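You operate a simulated robot arm through the tools that you are given. There is no shell and no other tool.

You run a simulated robot arm. Do the job below in one go: nothing can be reset, and whatever is moved stays where it is left.

TASK
Check the docked carrier's joint: green tray if the viewer says SOUND, else red tray.
Fine: swing the loupe over it and switch the light on; leave the loupe aside and the light off. Where these are worked on the way, their far stop is far enough and under half their travel is too little: loupe.

Only the result counts: the job must be done as asked and must still hold three seconds after the hand-in. Knocking over, shifting, dropping, spilling or breaking anything else fails it.

THE ROBOT
A 6-joint arm with a three-finger gripper, fixed in place. Base frame: the origin is at the foot of the arm, x ahead of it, y to its left, z up. Lengths are in mm, angles in rad, forces in N, time in s.
Its first joint turns from -2.897 to 2.897 rad. Payload 4.89 kg.
Tool frame: the origin (TCP) lies between the finger pads and is the grasp point; the fingertips stand 30 mm ahead of it; z points along the fingers, y is the line along which they close. Largest opening 164 mm; the body of the gripper starts 125 mm behind the TCP.
Orientation is told as [roll, pitch, yaw] about the base's x, y, z axes, in that order, counted from this pose: with the fingers straight down and closing along the base's y, the tool's x points along the base's -x, its y along +y and its z along -z.

THE INTERFACE
- The arm moves only by the tool jog_arm. Its arguments are lists of equal length, an entry for each row: "travel": the shift along the base's x, y, z in mm, a list of three; "dr": the turn, a rotation vector about the base's x, y, z in rad, a list of three; "fingers": the closure, from 0 (fully open) to 1 (shut). In form: {"travel": [[tx, ty, tz], ...], "dr": [[ax, ay, az], ...], "fingers": [fingers, ...]}. A call has 1 to 20 rows; each row shifts and turns the commanded pose from where the row before left it. A row lasts 0.2 s, in which the tool goes at most 50 mm and 0.15 rad; a call with a longer step from one row to the next is refused whole, and so is a gripper value outside its range. A pose out of reach is approached as far as the arm can. The call stops where the force on the tool passes 60 N (or 10 N more than at its start, if that is more) or the arm is blocked; 0.2 s more then pass. The fingers move at their own pace (about 108 mm/s each) and stop on an object; they squeeze with about 36 N. The grip force told is the motor's: it shows also when the fingers shut on nothing. Time passes only in rows, and 0.2 s behind the last, so rows that do not move let the fingers close. The reply holds the time, the measured pose of the TCP, the force on the tool along the base axes, the opening and the grip force, in the units named above and with some noise, with the torque about the TCP (base axes, N m) and any sound that the robot's microphone picked up.
- Cameras (640 x 400 px; columns grow to the right, rows downward): "scene" is fixed at [63.4, -647.5, 1534.1]; the picture's right is [0.70, -0.71, 0.00], its down [-0.23, -0.23, -0.95] and it looks along [0.68, 0.66, -0.32] (base axes); focal length 369 px, centre (320, 200). "wrist" rides on the gripper at [76, -2, -152] in the tool frame; the picture's right is [0.02, 1.00, 0.00], its down [-0.88, 0.02, -0.47] and it looks along [-0.47, 0.01, 0.88] (tool axes); focal length 247 px, centre (320, 200). There is no depth. A picture from a camera that has moved, and an enlarged one, comes with that camera's place and axes in the base frame and with its lens. The place of the scene camera against the robot may be out by one fixed shift of up to 25 mm in any direction.
- capture(camera): a new picture of that camera. It takes no simulated time.
- raise_lower(by): slides the trunk up (or, below 0, down) by that many mm; the arm rides with it, the base frame stays. It gives what a move gives, with no picture.
- enlarge(camera, box): a new picture of the part [left, top, right, bottom] of that camera's present view, enlarged. It takes no simulated time.
- finish_job(): hands the job in; it is judged then, once.

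Places have to be worked out from the pictures, the camera data and where the tool is seen. Open the gripper and draw the arm clear of the work before you hand the job in, unless the task says otherwise.

The tools are called after "Emit:" as name(argument=value, ...) on one line, values as JSON. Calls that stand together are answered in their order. jog_arm: Moves the arm, as the interface text tells. Its arguments: {"type":"object","properties":{"travel":{"type":"array"},"dr":{"type":"array"},"fingers":{"type":"array"}},"required":["travel","dr","fingers"]} The other tools are called the same way: raise_lower (by) slides the trunk up or down; capture (camera) takes a picture; enlarge (camera, box) takes an enlarged picture of a part of a camera's view; finish_job () hands the job in.

At the start:

```text
clock: 0.0
ee_pos: [549.6, 96.7, 1269.1]
ee_rot: [0.002, 0.0, 0.0]
force: [-0.1, 0.3, 0.1]
torque: [0.02, -0.01, 0.01]
opening: 164.0
grasp_force: 0.2
trunk travel left (down, up): [-175.0, 215.0]
```

scene: 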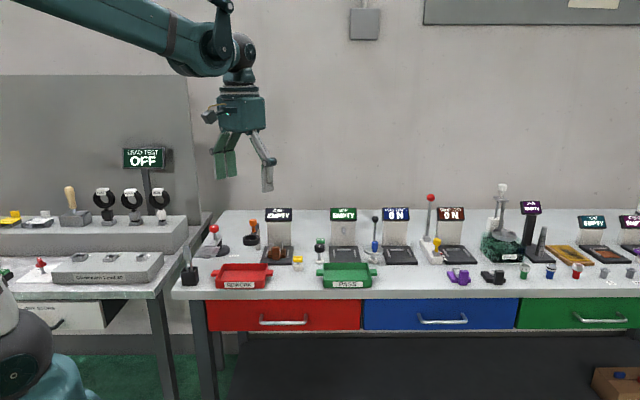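
wrist: 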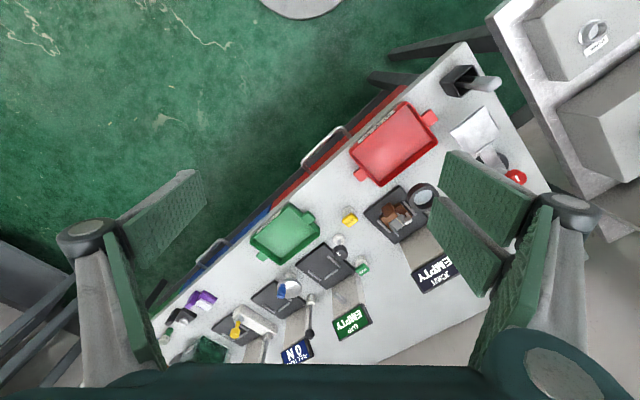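

I start by looking closely at the bench with enlarged scene views to identify the docked carrier, the loupe, and the light.

Emit:
enlarge(camera="scene", box=[180, 180, 340, 300])

Emit:
enlarge(camera="scene", box=[320, 180, 480, 300])

Emit:
enlarge(camera="scene", box=[460, 170, 640, 300])

Emit:
enlarge(camera="scene", box=[0, 140, 200, 290])

Emit:
enlarge(camera="wrist", box=[320, 60, 540, 300])

Emit:
enlarge(camera="wrist", box=[150, 180, 390, 380])

```text
3.33 times, centred on (260, 240) of scene
camera zoom: at [63.4, -647.5, 1534.1], right [0.7, -0.71, 0.0], down [-0.23, -0.23, -0.95], along [0.68, 0.66, -0.32], focal length 1229 px, centre (520, 67)
```

zoom: 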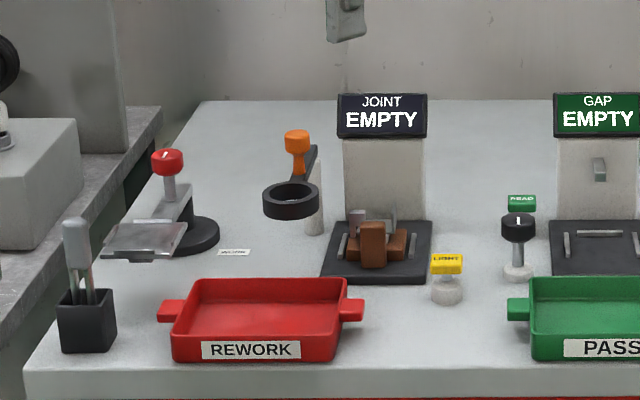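

```text
3.33 times, centred on (400, 240) of scene
camera zoom: at [63.4, -647.5, 1534.1], right [0.7, -0.71, 0.0], down [-0.23, -0.23, -0.95], along [0.68, 0.66, -0.32], focal length 1229 px, centre (53, 67)
```

zoom: 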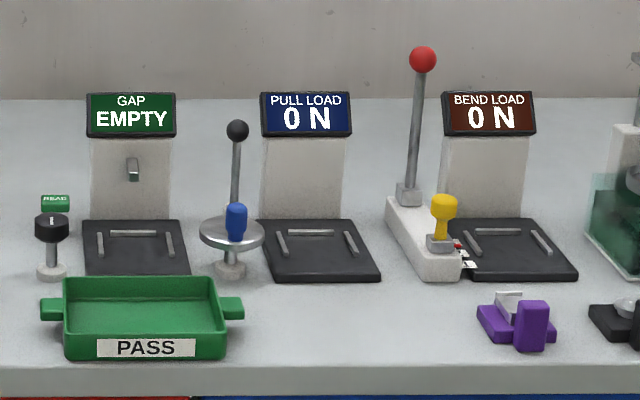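

```text
3.08 times, centred on (550, 235) of scene
camera zoom: at [63.4, -647.5, 1534.1], right [0.7, -0.71, 0.0], down [-0.23, -0.23, -0.95], along [0.68, 0.66, -0.32], focal length 1134 px, centre (-388, 92)
```

zoom: 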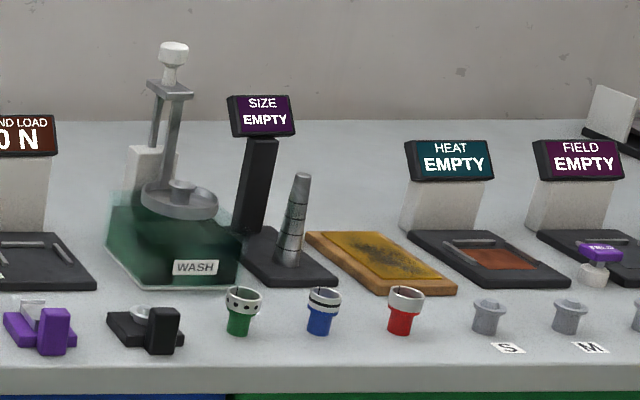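

```text
2.67 times, centred on (100, 215) of scene
camera zoom: at [63.4, -647.5, 1534.1], right [0.7, -0.71, 0.0], down [-0.23, -0.23, -0.95], along [0.68, 0.66, -0.32], focal length 983 px, centre (907, 160)
```

zoom: 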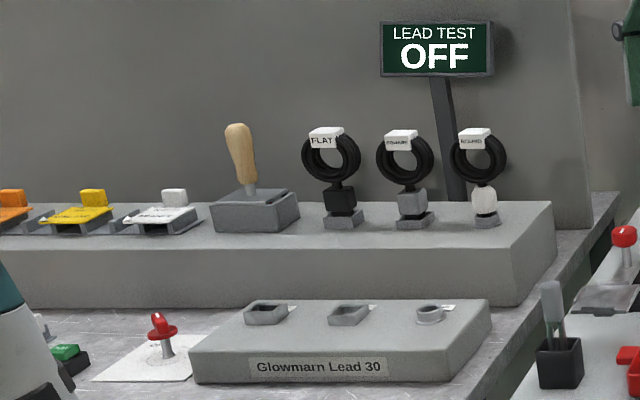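

```text
1.67 times, centred on (430, 180) of wrist
camera zoom: at [473.2, 93.6, 1422.6], right [-0.02, 1.0, 0.0], down [0.88, 0.02, 0.47], along [0.47, 0.01, -0.88], focal length 412 px, centre (137, 233)
```

zoom: 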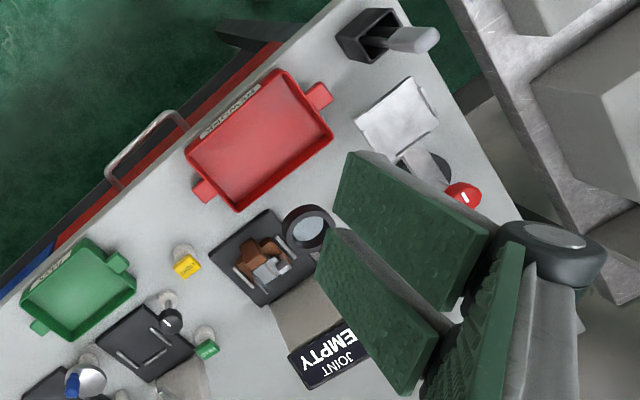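

```text
2.00 times, centred on (270, 280) of wrist
camera zoom: at [473.2, 93.6, 1422.6], right [-0.02, 1.0, 0.0], down [0.88, 0.02, 0.47], along [0.47, 0.01, -0.88], focal length 494 px, centre (420, 40)
```

zoom: 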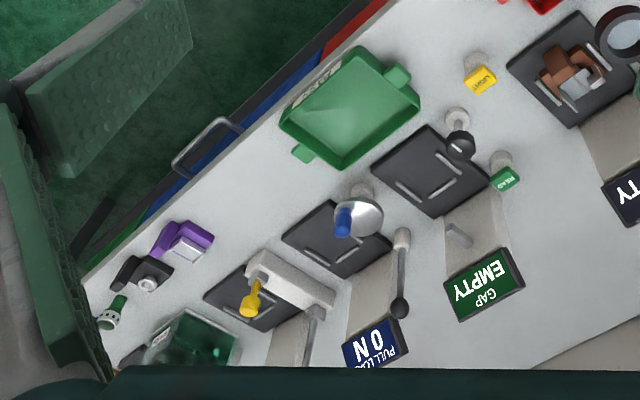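

The docked brown carrier sits in the JOINT station; next to it are the loupe (ring on an arm with an orange knob) and a yellow LIGHT knob. My rough triangulation puts the carrier near (810, 298, ~870) with the bench turned 45°, so I move the open hand over the bench, yawed by 45°, to view it from the front with the wrist camera.

Emit:
jog_arm(travel=[[23.5, 15, -22], [23.5, 15, -22], [23.5, 15, -22], [23.5, 15, -22], [23.5, 15, -22], [23.5, 15, -22], [23.5, 15, -22], [0, 0, 0]], dr=[[0, 0, 0.112], [0, 0, 0.112], [0, 0, 0.112], [0, 0, 0.112], [0, 0, 0.112], [0, 0, 0.112], [0, 0, 0.112], [0, 0, 0]], fingers=[0, 0, 0, 0, 0, 0, 0, 0])

Emit:
capture(camera="wrist")

Emit:
capture(camera="scene")

```text
clock: 1.8
ee_pos: [715.3, 200.2, 1115.7]
ee_rot: [-0.001, 0.0, 0.786]
force: [0.2, 0.8, -0.2]
torque: [-0.03, 0.12, 0.02]
opening: 163.9
grasp_force: 0.0
trunk travel left (down, up): [-175.0, 215.0]
```

```text
taken
camera wrist: at [662.4, 144.5, 1269.0], right [-0.72, 0.69, 0.0], down [0.61, 0.64, 0.47], along [0.33, 0.34, -0.88], focal length 247 px, centre (320, 200)
```

wrist: 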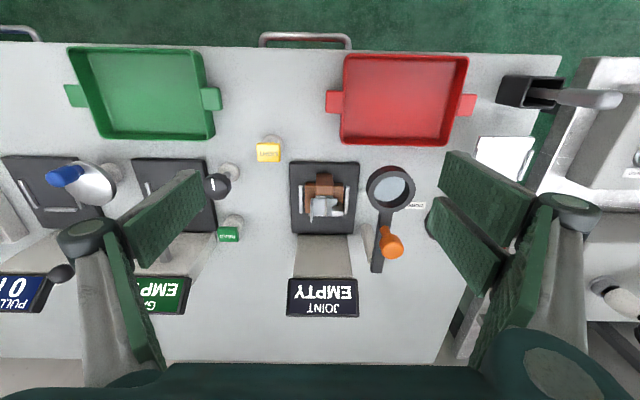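

```text
taken
```

scene: 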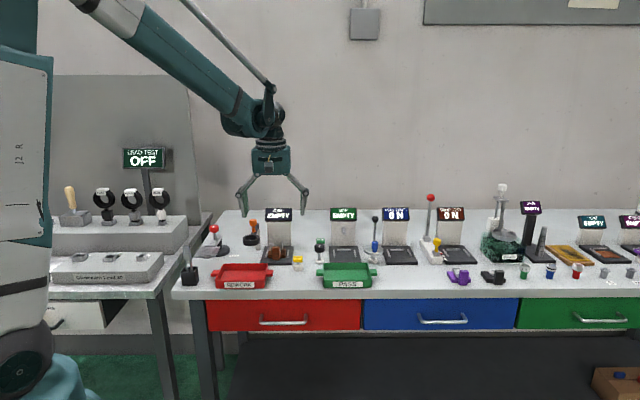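

The wrist view now shows the whole JOINT station aligned with the image. I enlarge the carrier/loupe/light area, with more detail in both cameras.

Emit:
enlarge(camera="wrist", box=[230, 120, 440, 330])

Emit:
enlarge(camera="wrist", box=[340, 150, 440, 290])

Emit:
enlarge(camera="wrist", box=[240, 120, 300, 180])

Emit:
enlarge(camera="scene", box=[235, 205, 315, 275])

Emit:
enlarge(camera="wrist", box=[280, 150, 370, 240])

```text
1.90 times, centred on (335, 225) of wrist
camera zoom: at [662.4, 144.5, 1269.0], right [-0.72, 0.69, 0.0], down [0.61, 0.64, 0.47], along [0.33, 0.34, -0.88], focal length 470 px, centre (291, 152)
```

zoom: 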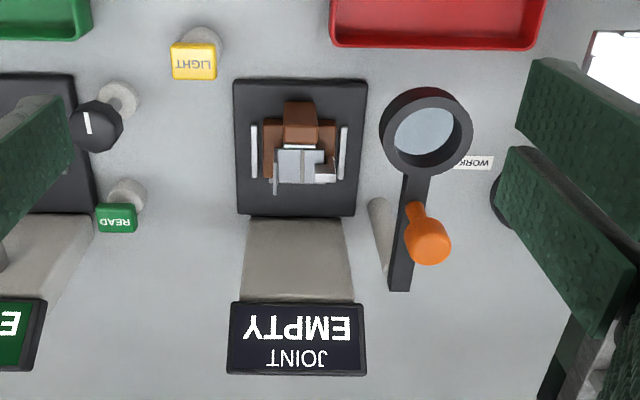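

```text
2.86 times, centred on (390, 220) of wrist
camera zoom: at [662.4, 144.5, 1269.0], right [-0.72, 0.69, 0.0], down [0.61, 0.64, 0.47], along [0.33, 0.34, -0.88], focal length 706 px, centre (120, 143)
```

zoom: 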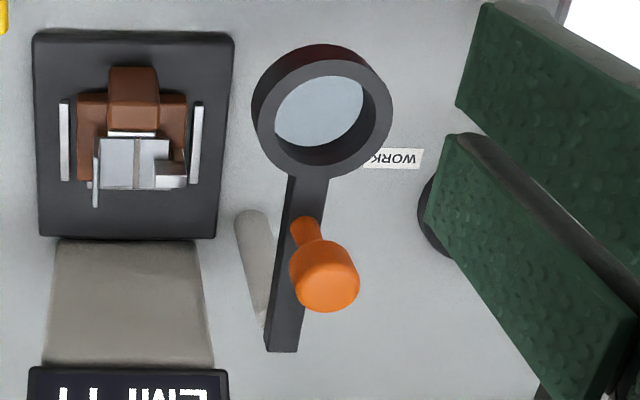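

```text
6.67 times, centred on (270, 150) of wrist
camera zoom: at [662.4, 144.5, 1269.0], right [-0.72, 0.69, 0.0], down [0.61, 0.64, 0.47], along [0.33, 0.34, -0.88], focal length 1646 px, centre (653, 533)
```

zoom: 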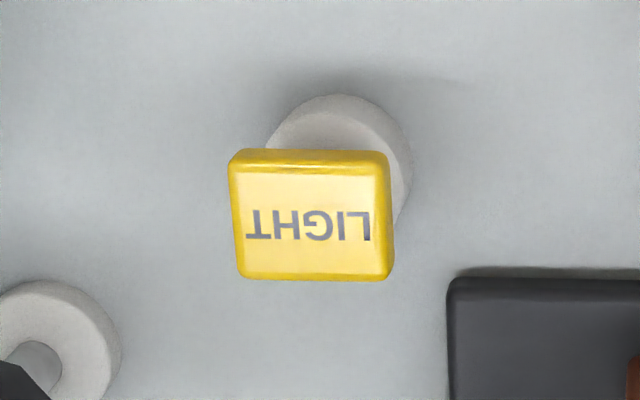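

```text
5.71 times, centred on (275, 240) of scene
camera zoom: at [63.4, -647.5, 1534.1], right [0.7, -0.71, 0.0], down [-0.23, -0.23, -0.95], along [0.68, 0.66, -0.32], focal length 2107 px, centre (577, -29)
```

zoom: 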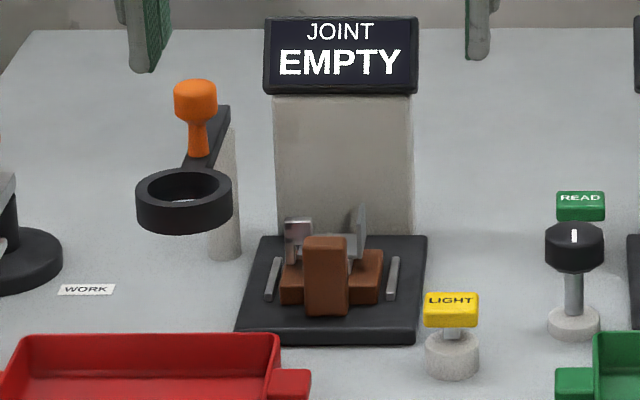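

```text
4.44 times, centred on (325, 195) of wrist
camera zoom: at [662.4, 144.5, 1269.0], right [-0.72, 0.69, 0.0], down [0.61, 0.64, 0.47], along [0.33, 0.34, -0.88], focal length 1098 px, centre (298, 222)
```

zoom: 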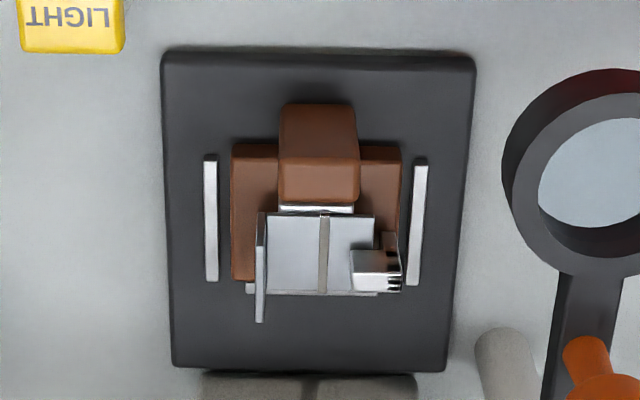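

The carrier is a brown block with a handle block at the front, the loupe arm pivots on a grey post at its rear end with an orange knob on it, and the LIGHT is a yellow key at about (789, 170, 925). I take a second view shifted 100 mm toward the back for accurate triangulation.

Emit:
jog_arm(travel=[[35, 35, 0], [35, 35, 0], [0, 0, 0]], dr=[[0, 0, 0], [0, 0, 0], [0, 0, 0]], fingers=[0, 0, 0])

Emit:
capture(camera="wrist")

Emit:
enlarge(camera="wrist", box=[240, 40, 440, 165])

Emit:
enlarge(camera="wrist", box=[240, 140, 440, 265])

```text
clock: 2.6
ee_pos: [782.8, 272.8, 1116.1]
ee_rot: [-0.001, 0.001, 0.783]
force: [0.7, 1.0, -1.6]
torque: [-0.08, 0.23, 0.01]
opening: 163.9
grasp_force: 0.1
trunk travel left (down, up): [-175.0, 215.0]
```

```text
taken
camera wrist: at [730.7, 216.9, 1269.5], right [-0.72, 0.69, 0.0], down [0.61, 0.64, 0.47], along [0.33, 0.34, -0.88], focal length 247 px, centre (320, 200)
```

wrist: 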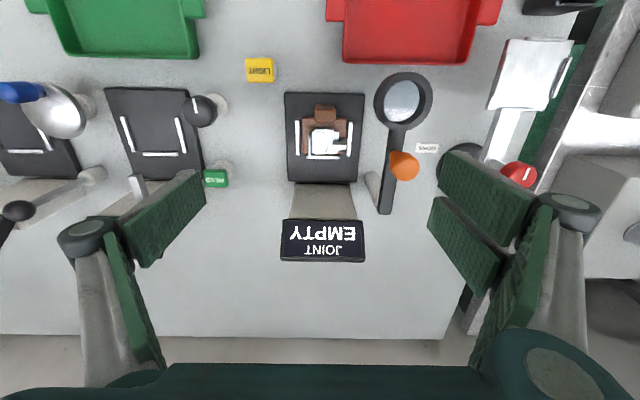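

```text
3.20 times, centred on (340, 102) of wrist
camera zoom: at [730.7, 216.9, 1269.5], right [-0.72, 0.69, 0.0], down [0.61, 0.64, 0.47], along [0.33, 0.34, -0.88], focal length 790 px, centre (256, 512)
```

zoom: 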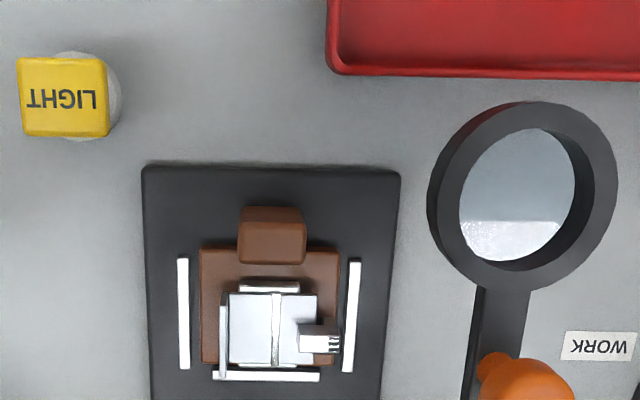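

```text
3.20 times, centred on (340, 202) of wrist
camera zoom: at [730.7, 216.9, 1269.5], right [-0.72, 0.69, 0.0], down [0.61, 0.64, 0.47], along [0.33, 0.34, -0.88], focal length 790 px, centre (256, 192)
```

zoom: 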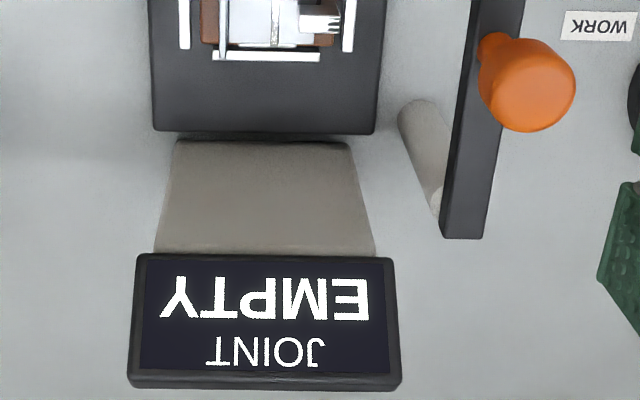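

Triangulating the two views gives: table z≈897, loupe pivot post ≈(778, 386), knob head ≈(730, 339, 1034), ring ≈(690, 297, 1003), light key ≈(783, 169, 943), joint ≈(787, 285, 940). I enlarge the carrier and the knob further for the grasp dimensions.

Emit:
enlarge(camera="wrist", box=[280, 85, 370, 165])

Emit:
enlarge(camera="scene", box=[250, 225, 310, 270])

Emit:
enlarge(camera="scene", box=[230, 210, 290, 255])

```text
5.00 times, centred on (325, 125) of wrist
camera zoom: at [730.7, 216.9, 1269.5], right [-0.72, 0.69, 0.0], down [0.61, 0.64, 0.47], along [0.33, 0.34, -0.88], focal length 1235 px, centre (295, 575)
```

zoom: 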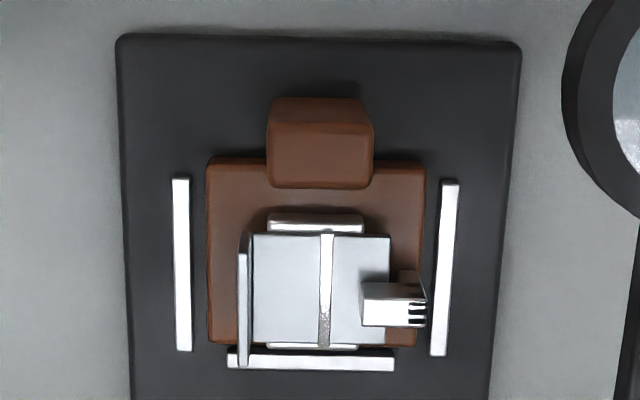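

```text
8.89 times, centred on (280, 248) of scene
camera zoom: at [63.4, -647.5, 1534.1], right [0.7, -0.71, 0.0], down [-0.23, -0.23, -0.95], along [0.68, 0.66, -0.32], focal length 3278 px, centre (676, -222)
```

zoom: 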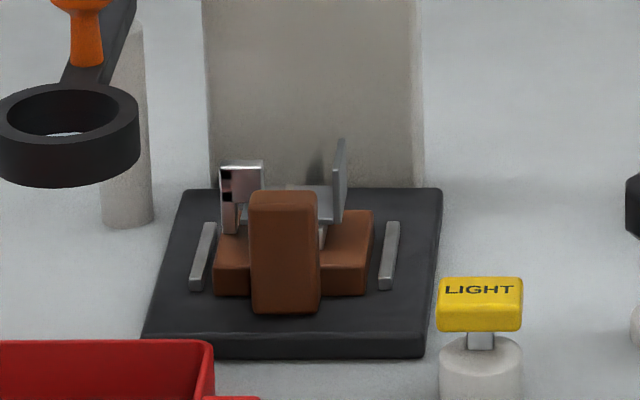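

```text
8.89 times, centred on (260, 232) of scene
camera zoom: at [63.4, -647.5, 1534.1], right [0.7, -0.71, 0.0], down [-0.23, -0.23, -0.95], along [0.68, 0.66, -0.32], focal length 3278 px, centre (853, -89)
```

zoom: 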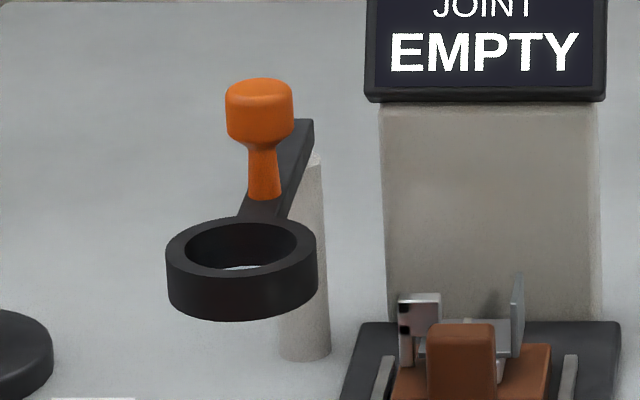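

The knob head is ~27 mm in diameter with a thin shaft, and the carrier handle ≈26×15 mm centred near (761, 257) with its top at z≈961. I now move over the loupe knob at safe height with the fingers narrowed to ~62 mm and check the alignment.

Emit:
jog_arm(travel=[[-26.4, 33.3, 0], [-26.4, 33.3, 0], [0, 0, -20], [0, 0, 0]], dr=[[0, 0, 0], [0, 0, 0], [0, 0, 0], [0, 0, 0]], fingers=[0.62, 0.62, 0.62, 0.62])

Emit:
capture(camera="wrist")

Emit:
enlarge(camera="scene", box=[210, 160, 330, 260])

```text
clock: 3.6
ee_pos: [729.6, 340.3, 1095.9]
ee_rot: [0.0, 0.0, 0.783]
force: [-0.3, 0.5, 0.2]
torque: [-0.07, -0.06, 0.02]
opening: 62.7
grasp_force: 0.0
trunk travel left (down, up): [-175.0, 215.0]
```

```text
taken
camera wrist: at [677.2, 283.3, 1248.8], right [-0.72, 0.69, 0.0], down [0.61, 0.64, 0.47], along [0.33, 0.34, -0.88], focal length 247 px, centre (320, 200)
```

wrist: 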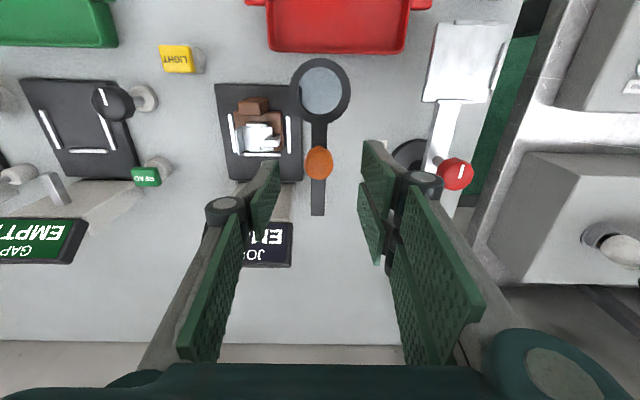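

```text
4.00 times, centred on (270, 210) of scene
camera zoom: at [63.4, -647.5, 1534.1], right [0.7, -0.71, 0.0], down [-0.23, -0.23, -0.95], along [0.68, 0.66, -0.32], focal length 1475 px, centre (520, 160)
```

zoom: 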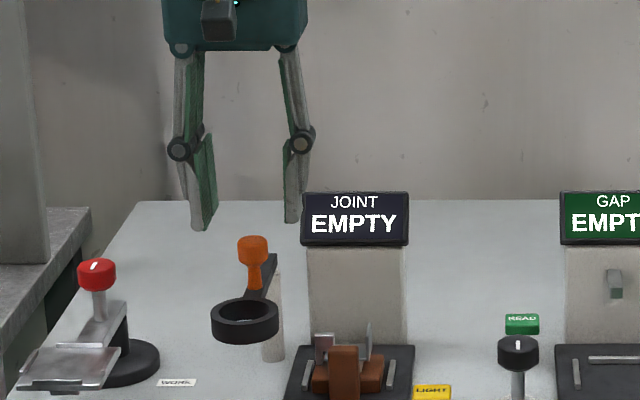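

The knob sits at the middle between the fingers, matching my estimate (730, 340, 1034). I descend 62 mm and close on the knob head.

Emit:
jog_arm(travel=[[0, 0, -31], [0, 0, -31], [0, 0, 0], [0, 0, 0], [0, 0, 0], [0, 0, 0]], dr=[[0, 0, 0], [0, 0, 0], [0, 0, 0], [0, 0, 0], [0, 0, 0], [0, 0, 0]], fingers=[0.62, 0.62, 0.62, 0.85, 1, 1])

Emit:
capture(camera="wrist")

Emit:
enlarge(camera="scene", box=[210, 160, 330, 260])

```text
clock: 5.0
ee_pos: [732.8, 338.0, 1033.5]
ee_rot: [0.0, -0.001, 0.784]
force: [0.5, -1.6, -4.4]
torque: [0.02, 0.0, -0.04]
opening: 23.5
grasp_force: 44.7
trunk travel left (down, up): [-175.0, 215.0]
```

```text
taken
camera wrist: at [679.7, 282.5, 1187.1], right [-0.72, 0.69, 0.0], down [0.61, 0.64, 0.47], along [0.33, 0.34, -0.88], focal length 247 px, centre (320, 200)
```

wrist: 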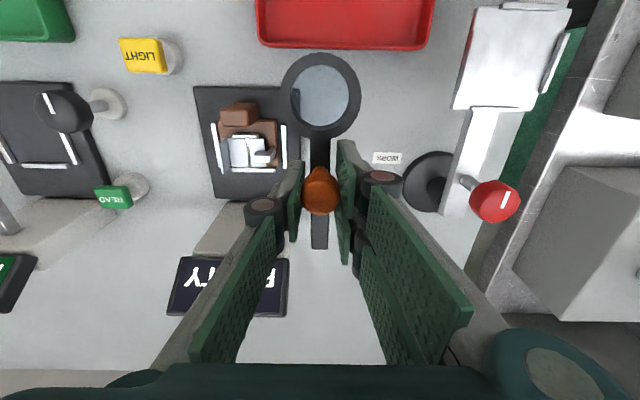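

```text
4.00 times, centred on (270, 210) of scene
camera zoom: at [63.4, -647.5, 1534.1], right [0.7, -0.71, 0.0], down [-0.23, -0.23, -0.95], along [0.68, 0.66, -0.32], focal length 1475 px, centre (520, 160)
```

zoom: 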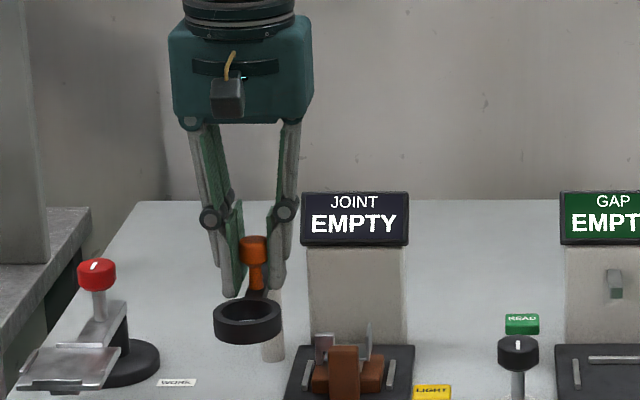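

The knob is held (opening 23.5, grip 45 N) and forces are small. I swing it along the arc about the post (778, 386), turning toward the carrier (counter-clockwise), first 25° in small steps while watching force.

Emit:
jog_arm(travel=[[4.36, -3.76, 0], [4.66, -3.36, 0], [4.94, -2.94, 0], [5.18, -2.51, 0], [5.38, -2.03, 0]], dr=[[0, 0, 0.0873], [0, 0, 0.0873], [0, 0, 0.0873], [0, 0, 0.0873], [0, 0, 0.0873]], fingers=[1, 1, 1, 1, 1])

Emit:
capture(camera="wrist")

Emit:
enlarge(camera="scene", box=[210, 160, 330, 260])

```text
clock: 6.2
ee_pos: [754.9, 324.1, 1034.0]
ee_rot: [0.0, 0.001, 1.223]
force: [7.3, 13.0, 27.6]
torque: [0.01, 0.02, -0.14]
opening: 23.5
grasp_force: 45.4
trunk travel left (down, up): [-175.0, 215.0]
```

```text
taken
camera wrist: at [731.1, 250.0, 1187.0], right [-0.95, 0.32, 0.0], down [0.28, 0.83, 0.47], along [0.15, 0.45, -0.88], focal length 247 px, centre (320, 200)
```

wrist: 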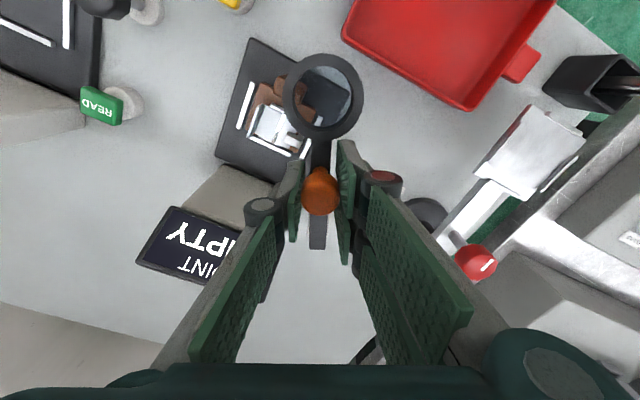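

```text
4.00 times, centred on (270, 210) of scene
camera zoom: at [63.4, -647.5, 1534.1], right [0.7, -0.71, 0.0], down [-0.23, -0.23, -0.95], along [0.68, 0.66, -0.32], focal length 1475 px, centre (520, 160)
```

zoom: 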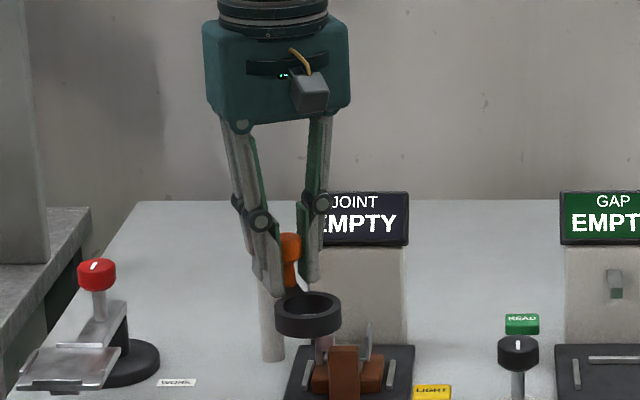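

The loupe moves with the hand, but the force reads (7, 13, 28) N: a radial pull toward the post and an upward push. I wait one step and ease inward 1.5 mm toward the post to see whether this relaxes.

Emit:
jog_arm(travel=[[0, 0, 0], [0.6, 1.4, 0]], dr=[[0, 0, 0], [0, 0, 0]], fingers=[1, 1])

Emit:
enlarge(camera="wrist", box=[240, 40, 400, 240])

Emit:
enlarge(camera="scene", box=[250, 205, 310, 255])

```text
clock: 6.8
ee_pos: [754.9, 322.4, 1035.4]
ee_rot: [0.001, 0.001, 1.22]
force: [-1.7, -1.6, 22.9]
torque: [0.17, 0.07, 0.06]
opening: 23.5
grasp_force: 45.2
trunk travel left (down, up): [-175.0, 215.0]
```

```text
2.00 times, centred on (320, 140) of wrist
camera zoom: at [731.0, 250.2, 1187.0], right [-0.95, 0.32, 0.0], down [0.28, 0.83, 0.47], along [0.15, 0.45, -0.88], focal length 494 px, centre (320, 320)
```

zoom: 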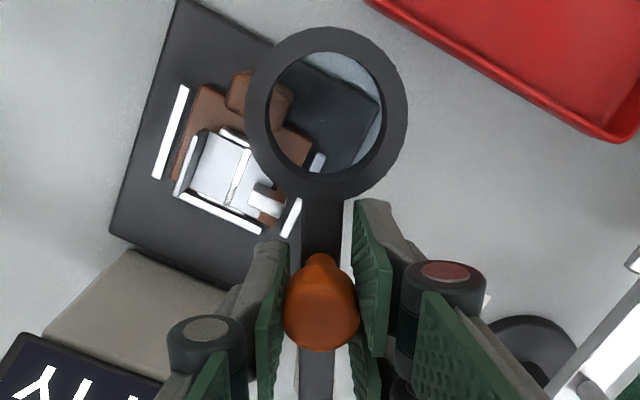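

```text
8.00 times, centred on (280, 230) of scene
camera zoom: at [63.4, -647.5, 1534.1], right [0.7, -0.71, 0.0], down [-0.23, -0.23, -0.95], along [0.68, 0.66, -0.32], focal length 2950 px, centre (640, -40)
```

zoom: 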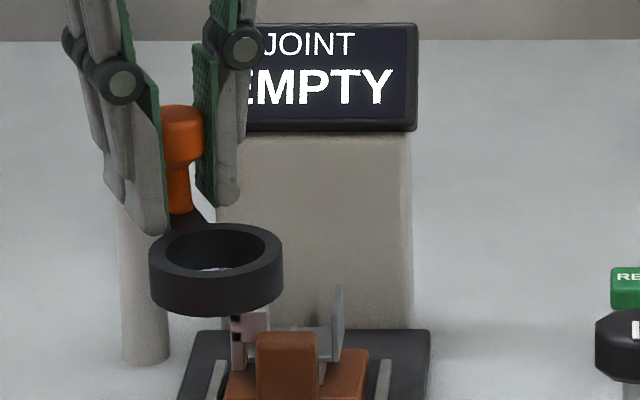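

The radial load has relaxed; the remaining 23 N vertical load suggests the hand sits slightly low, so I lift it by 0.8 mm while continuing the arc by another 15°.

Emit:
jog_arm(travel=[[0, 0, 0.8], [5.47, -1.47, 0], [5.58, -0.99, 0], [5.64, -0.5, 0]], dr=[[0, 0, 0], [0, 0, 0.0873], [0, 0, 0.0873], [0, 0, 0.0873]], fingers=[1, 1, 1, 1])

Emit:
enlarge(camera="wrist", box=[220, 40, 420, 240])

Emit:
enlarge(camera="scene", box=[240, 195, 320, 255])

```text
clock: 7.8
ee_pos: [774.3, 318.5, 1033.5]
ee_rot: [0.0, -0.002, 1.482]
force: [-3.6, -28.7, -11.9]
torque: [-0.36, 0.02, 0.06]
opening: 23.4
grasp_force: 44.6
trunk travel left (down, up): [-175.0, 215.0]
```

```text
2.00 times, centred on (320, 140) of wrist
camera zoom: at [769.8, 242.3, 1187.0], right [-1.0, 0.07, 0.0], down [0.06, 0.88, 0.47], along [0.03, 0.47, -0.88], focal length 494 px, centre (320, 320)
```

zoom: 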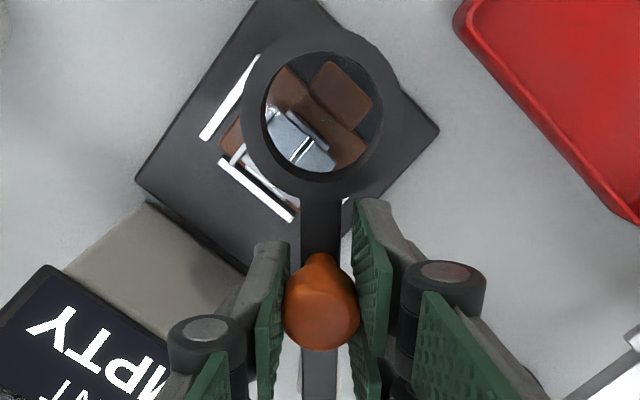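

```text
6.67 times, centred on (280, 225) of scene
camera zoom: at [63.4, -647.5, 1534.1], right [0.7, -0.71, 0.0], down [-0.23, -0.23, -0.95], along [0.68, 0.66, -0.32], focal length 2458 px, centre (587, 33)
```

zoom: 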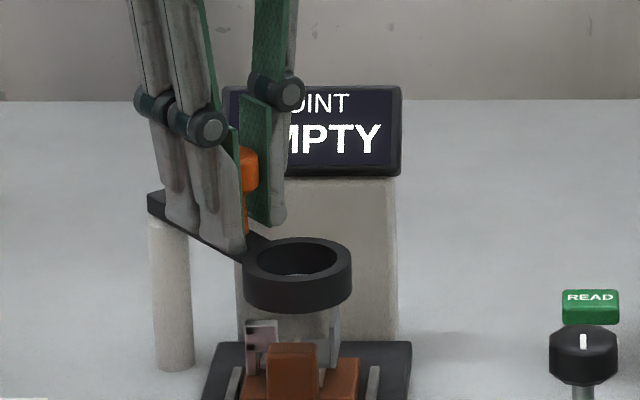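

The outward force (-29 N in y) says the hand is about 2 mm too close to the post; the arm's direction in the view confirms a pivot at (778, 385.7) with radius 66. I correct outward and continue by 10°.

Emit:
jog_arm(travel=[[0.2, -2.2, -0.3], [5.7, -0.2, 0], [5.8, 0.4, 0]], dr=[[0, 0, 0], [0, 0, 0.0873], [0, 0, 0.0873]], fingers=[1, 1, 1])

Emit:
enlarge(camera="wrist", box=[220, 40, 420, 240])

Emit:
enlarge(camera="scene", box=[240, 195, 320, 255])

```text
clock: 8.6
ee_pos: [781.2, 321.0, 1034.0]
ee_rot: [0.003, 0.0, 1.661]
force: [-48.0, -10.6, -19.8]
torque: [0.74, 0.16, -0.22]
opening: 23.7
grasp_force: 44.9
trunk travel left (down, up): [-175.0, 215.0]
```

```text
2.00 times, centred on (320, 140) of wrist
camera zoom: at [790.3, 243.1, 1187.0], right [-0.99, -0.11, 0.0], down [-0.1, 0.88, 0.47], along [-0.05, 0.47, -0.88], focal length 494 px, centre (320, 320)
```

zoom: 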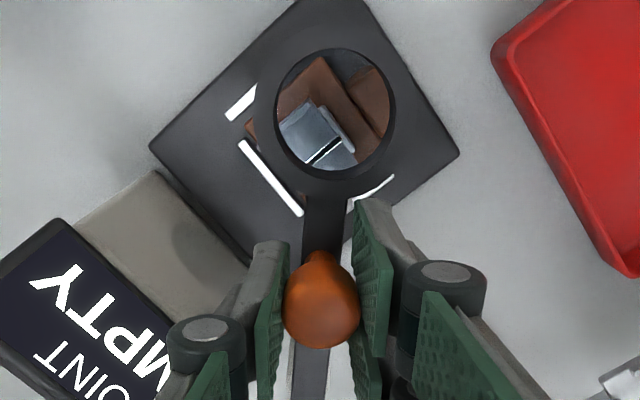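

```text
6.67 times, centred on (280, 225) of scene
camera zoom: at [63.4, -647.5, 1534.1], right [0.7, -0.71, 0.0], down [-0.23, -0.23, -0.95], along [0.68, 0.66, -0.32], focal length 2458 px, centre (587, 33)
```

zoom: 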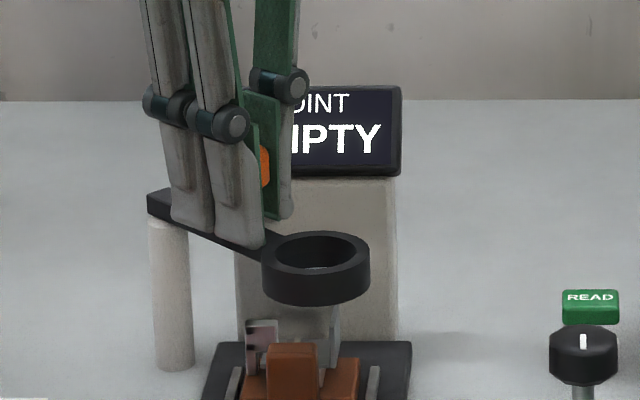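

The tangential force rose to 48 N and the hand lags by ~3.5 mm, so the loupe is at its far stop over the joint (through the lens a line on the joint is visible). I back the command off to relieve it, open slightly and rise.

Emit:
jog_arm(travel=[[-3.3, -0.2, 0], [0, 0, 0], [0, 0, 0]], dr=[[0, 0, -0.045], [0, 0, 0], [0, 0, 0]], fingers=[1, 1, 0.73])

Emit:
enlarge(camera="wrist", box=[220, 40, 420, 240])

Emit:
enlarge(camera="scene", box=[240, 195, 320, 255])

```text
clock: 9.4
ee_pos: [782.4, 318.9, 1034.2]
ee_rot: [-0.001, 0.0, 1.611]
force: [-0.5, 0.5, -0.5]
torque: [0.03, 0.04, 0.03]
opening: 44.1
grasp_force: 0.0
trunk travel left (down, up): [-175.0, 215.0]
```

```text
2.00 times, centred on (320, 140) of wrist
camera zoom: at [787.5, 241.5, 1187.4], right [-1.0, -0.06, 0.0], down [-0.06, 0.88, 0.47], along [-0.03, 0.47, -0.88], focal length 494 px, centre (320, 320)
```

zoom: 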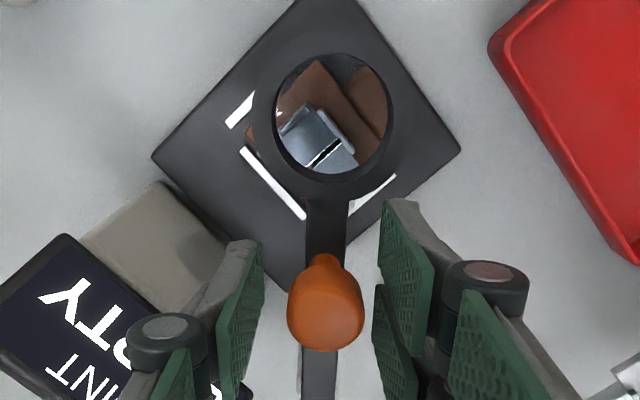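

```text
6.67 times, centred on (280, 225) of scene
camera zoom: at [63.4, -647.5, 1534.1], right [0.7, -0.71, 0.0], down [-0.23, -0.23, -0.95], along [0.68, 0.66, -0.32], focal length 2458 px, centre (587, 33)
```

zoom: 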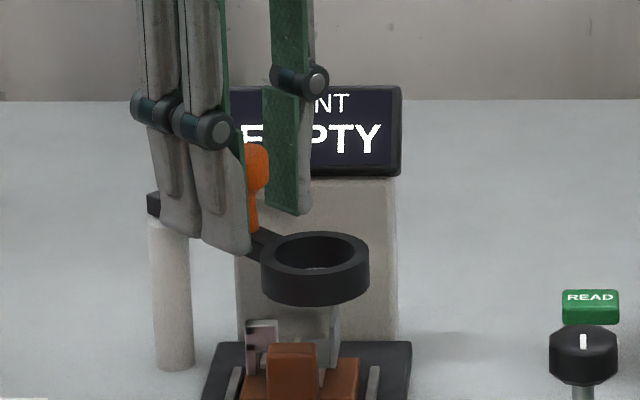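

The loupe stays in place with no load on the hand. I rise clear of the knob, turn back to the bench yaw, and travel with shut fingers to above the light key at (783, 169).

Emit:
jog_arm(travel=[[0, 0, 40], [0, 0, 40], [0.25, -25.15, 0], [0.25, -25.15, 0], [0.25, -25.15, 0], [0.25, -25.15, 0], [0.25, -25.15, 0], [0.25, -25.15, 0], [0, 0, -40], [0, 0, -25], [0, 0, 0]], dr=[[0, 0, 0], [0, 0, 0], [0, 0, -0.138], [0, 0, -0.138], [0, 0, -0.138], [0, 0, -0.138], [0, 0, -0.138], [0, 0, -0.138], [0, 0, 0], [0, 0, 0], [0, 0, 0]], fingers=[0.73, 0.73, 0.8, 0.9, 1, 1, 1, 1, 1, 1, 1])

Emit:
capture(camera="wrist")

Emit:
enlarge(camera="scene", box=[240, 180, 340, 280])

```text
clock: 11.8
ee_pos: [782.9, 168.8, 1048.7]
ee_rot: [-0.001, -0.001, 0.785]
force: [0.5, -0.2, -0.1]
torque: [0.04, 0.08, -0.03]
opening: 0.1
grasp_force: 35.3
trunk travel left (down, up): [-175.0, 215.0]
```

```text
taken
camera wrist: at [730.0, 113.7, 1202.5], right [-0.72, 0.69, 0.0], down [0.61, 0.63, 0.47], along [0.33, 0.34, -0.88], focal length 247 px, centre (320, 200)
```

wrist: 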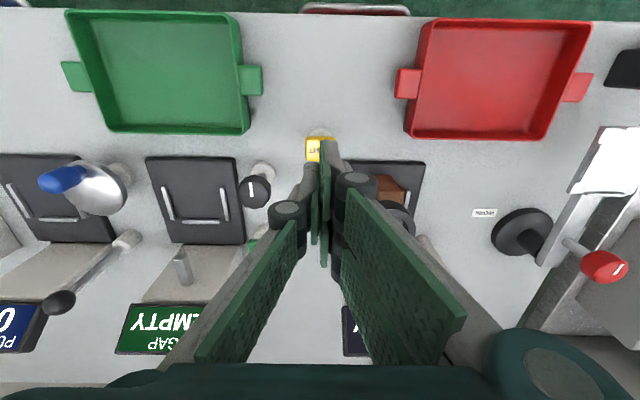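

```text
4.00 times, centred on (290, 230) of scene
camera zoom: at [63.4, -647.5, 1534.1], right [0.7, -0.71, 0.0], down [-0.23, -0.23, -0.95], along [0.68, 0.66, -0.32], focal length 1475 px, centre (440, 80)
```

zoom: 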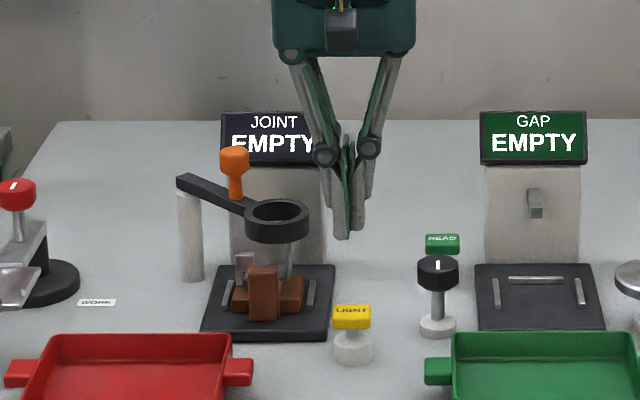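

The fingers are aligned over the light key (seen at (319,148), predicted (320,149)). I enlarge to verify before pressing.

Emit:
enlarge(camera="wrist", box=[280, 110, 360, 190])

Emit:
enlarge(camera="scene", box=[285, 215, 335, 275])

```text
5.00 times, centred on (320, 150) of wrist
camera zoom: at [730.0, 113.7, 1202.5], right [-0.72, 0.69, 0.0], down [0.61, 0.63, 0.47], along [0.33, 0.34, -0.88], focal length 1235 px, centre (320, 450)
```

zoom: 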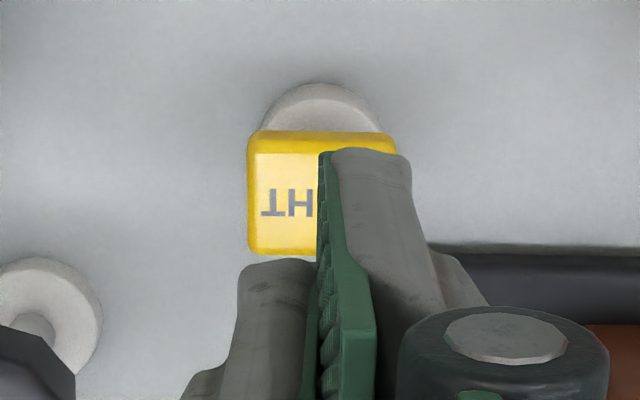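

```text
6.67 times, centred on (310, 245) of scene
camera zoom: at [63.4, -647.5, 1534.1], right [0.7, -0.71, 0.0], down [-0.23, -0.23, -0.95], along [0.68, 0.66, -0.32], focal length 2458 px, centre (387, -100)
```

zoom: 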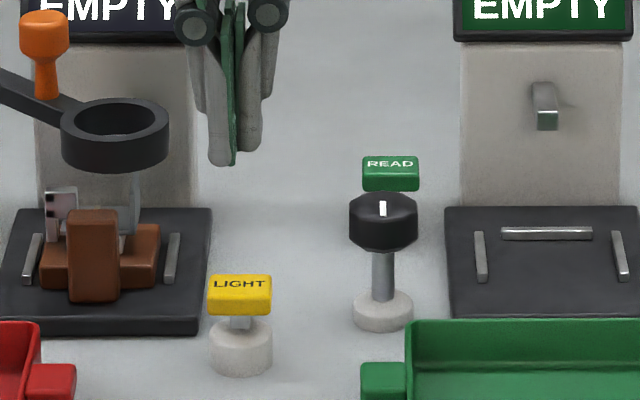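

Alignment over the cap is good (centre ≈(784, 169.5)). I descend to just above the cap and then feel down in small steps.

Emit:
jog_arm(travel=[[0, 0, -40], [0, 0, -24], [0, 0, -4], [0, 0, -2], [0, 0, -2]], dr=[[0, 0, 0], [0, 0, 0], [0, 0, 0], [0, 0, 0], [0, 0, 0]], fingers=[1, 1, 1, 1, 1])

Emit:
enlarge(camera="scene", box=[265, 200, 345, 280])

Emit:
enlarge(camera="wrist", box=[270, 130, 370, 230])

```text
clock: 13.0
ee_pos: [782.8, 168.0, 976.5]
ee_rot: [-0.001, -0.001, 0.784]
force: [-0.7, 0.0, 0.5]
torque: [0.0, -0.02, 0.0]
opening: 0.0
grasp_force: 35.6
trunk travel left (down, up): [-175.0, 215.0]
```

```text
5.00 times, centred on (305, 240) of scene
camera zoom: at [63.4, -647.5, 1534.1], right [0.7, -0.71, 0.0], down [-0.23, -0.23, -0.95], along [0.68, 0.66, -0.32], focal length 1844 px, centre (395, 0)
```

zoom: 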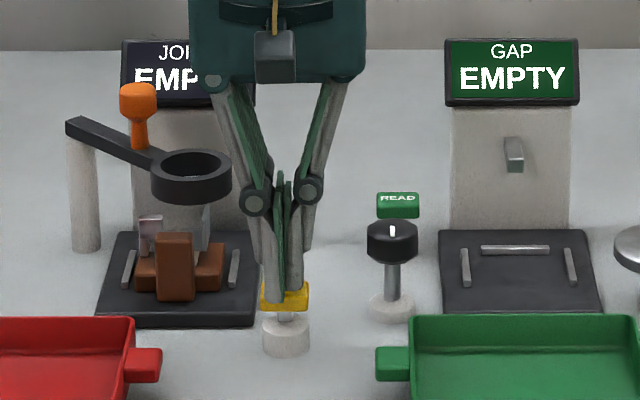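

```text
4.00 times, centred on (320, 180) of wrist
camera zoom: at [729.7, 113.0, 1129.3], right [-0.72, 0.69, 0.0], down [0.61, 0.64, 0.47], along [0.33, 0.34, -0.88], focal length 988 px, centre (320, 280)
```

zoom: 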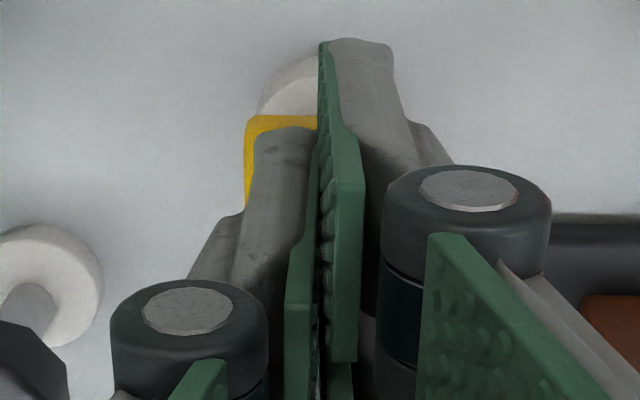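

No contact yet at TCP z=976.5; the tips sit just above the cap. I continue feeling downward in 2 mm steps.

Emit:
jog_arm(travel=[[0, 0, -2], [0, 0, -2], [0, 0, -2]], dr=[[0, 0, 0], [0, 0, 0], [0, 0, 0]], fingers=[1, 1, 1])

Emit:
enlarge(camera="scene", box=[265, 200, 345, 280])

```text
clock: 13.8
ee_pos: [782.9, 169.2, 970.6]
ee_rot: [0.0, 0.0, 0.784]
force: [-0.1, 0.0, 0.4]
torque: [-0.02, 0.0, 0.0]
opening: 6.1
grasp_force: 45.1
trunk travel left (down, up): [-175.0, 215.0]
```

```text
5.00 times, centred on (305, 240) of scene
camera zoom: at [63.4, -647.5, 1534.1], right [0.7, -0.71, 0.0], down [-0.23, -0.23, -0.95], along [0.68, 0.66, -0.32], focal length 1844 px, centre (395, 0)
```

zoom: 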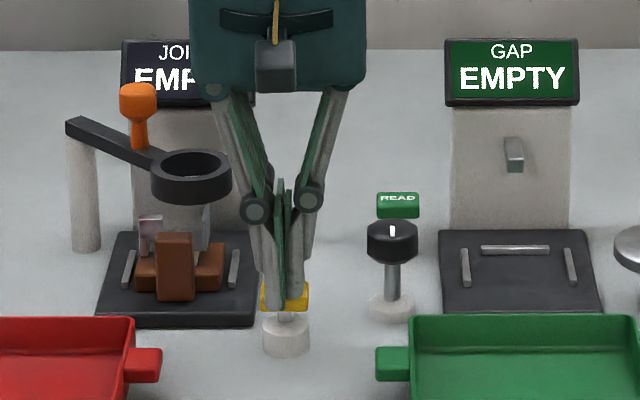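

The opening jumped to 6 mm with no tool force, which is odd. I check the wrist view closely before doing anything more.

Emit:
enlarge(camera="wrist", box=[270, 130, 370, 230])

Emit:
enlarge(camera="scene", box=[290, 235, 325, 275])

Emit:
capture(camera="wrist")

```text
4.00 times, centred on (320, 180) of wrist
camera zoom: at [729.8, 112.8, 1123.6], right [-0.72, 0.69, 0.0], down [0.61, 0.64, 0.47], along [0.33, 0.34, -0.88], focal length 988 px, centre (320, 280)
```

zoom: 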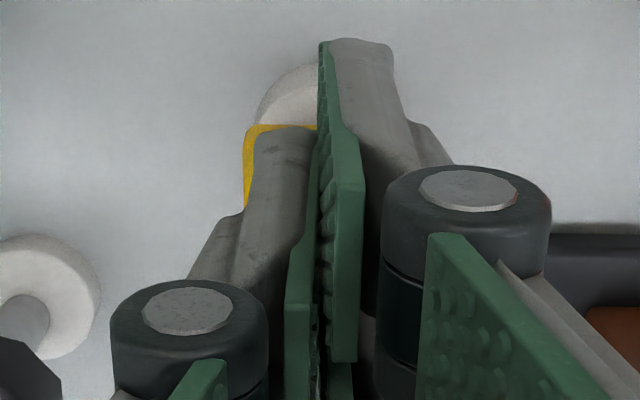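

```text
10.00 times, centred on (308, 255) of scene
camera zoom: at [63.4, -647.5, 1534.1], right [0.7, -0.71, 0.0], down [-0.23, -0.23, -0.95], along [0.68, 0.66, -0.32], focal length 3687 px, centre (445, -350)
```

zoom: 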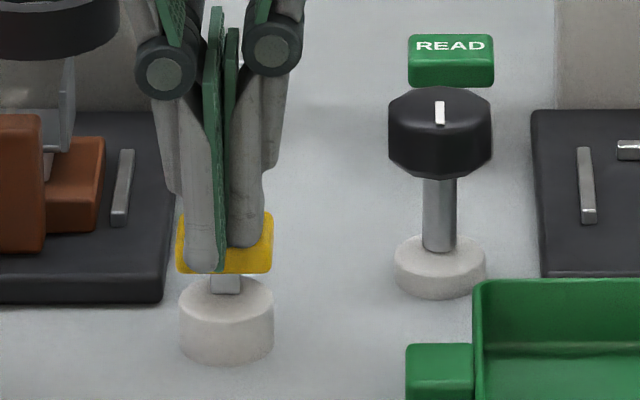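

```text
taken
camera wrist: at [729.8, 112.8, 1123.6], right [-0.72, 0.69, 0.0], down [0.61, 0.64, 0.47], along [0.33, 0.34, -0.88], focal length 247 px, centre (320, 200)
```

wrist: 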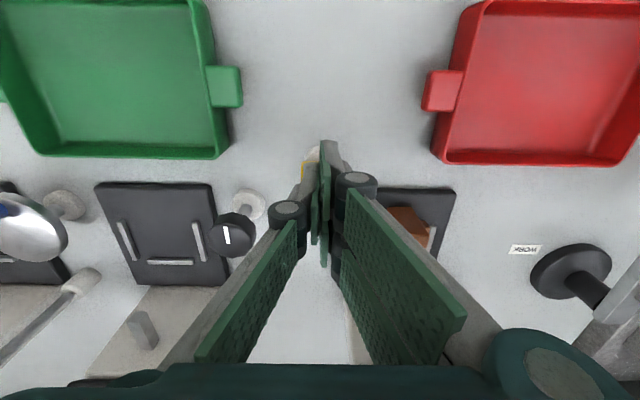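

The images show the rear finger resting on the cap with the front finger slightly ahead of it, and no visible change in gap. I take a still reading to check the opening value.

Emit:
jog_arm(travel=[[0, 0, 0]], dr=[[0, 0, 0]], fingers=[1])

Emit:
enlarge(camera="wrist", box=[290, 140, 350, 200])

```text
clock: 14.2
ee_pos: [781.8, 168.6, 970.3]
ee_rot: [0.0, -0.001, 0.784]
force: [-0.2, 0.1, 0.3]
torque: [0.01, 0.03, 0.0]
opening: 6.0
grasp_force: 44.2
trunk travel left (down, up): [-175.0, 215.0]
```

```text
6.67 times, centred on (320, 170) of wrist
camera zoom: at [729.8, 112.8, 1123.6], right [-0.72, 0.69, 0.0], down [0.61, 0.64, 0.47], along [0.33, 0.34, -0.88], focal length 1646 px, centre (320, 400)
```

zoom: 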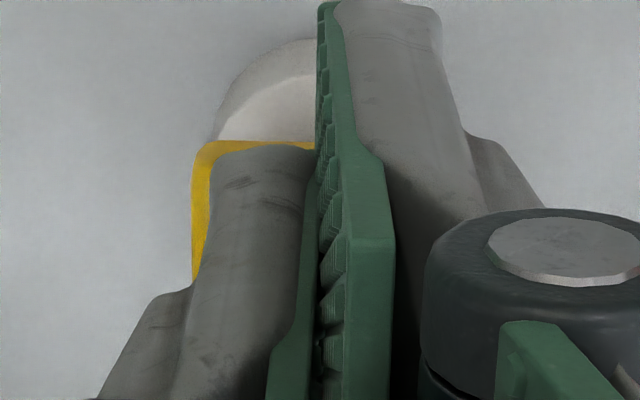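

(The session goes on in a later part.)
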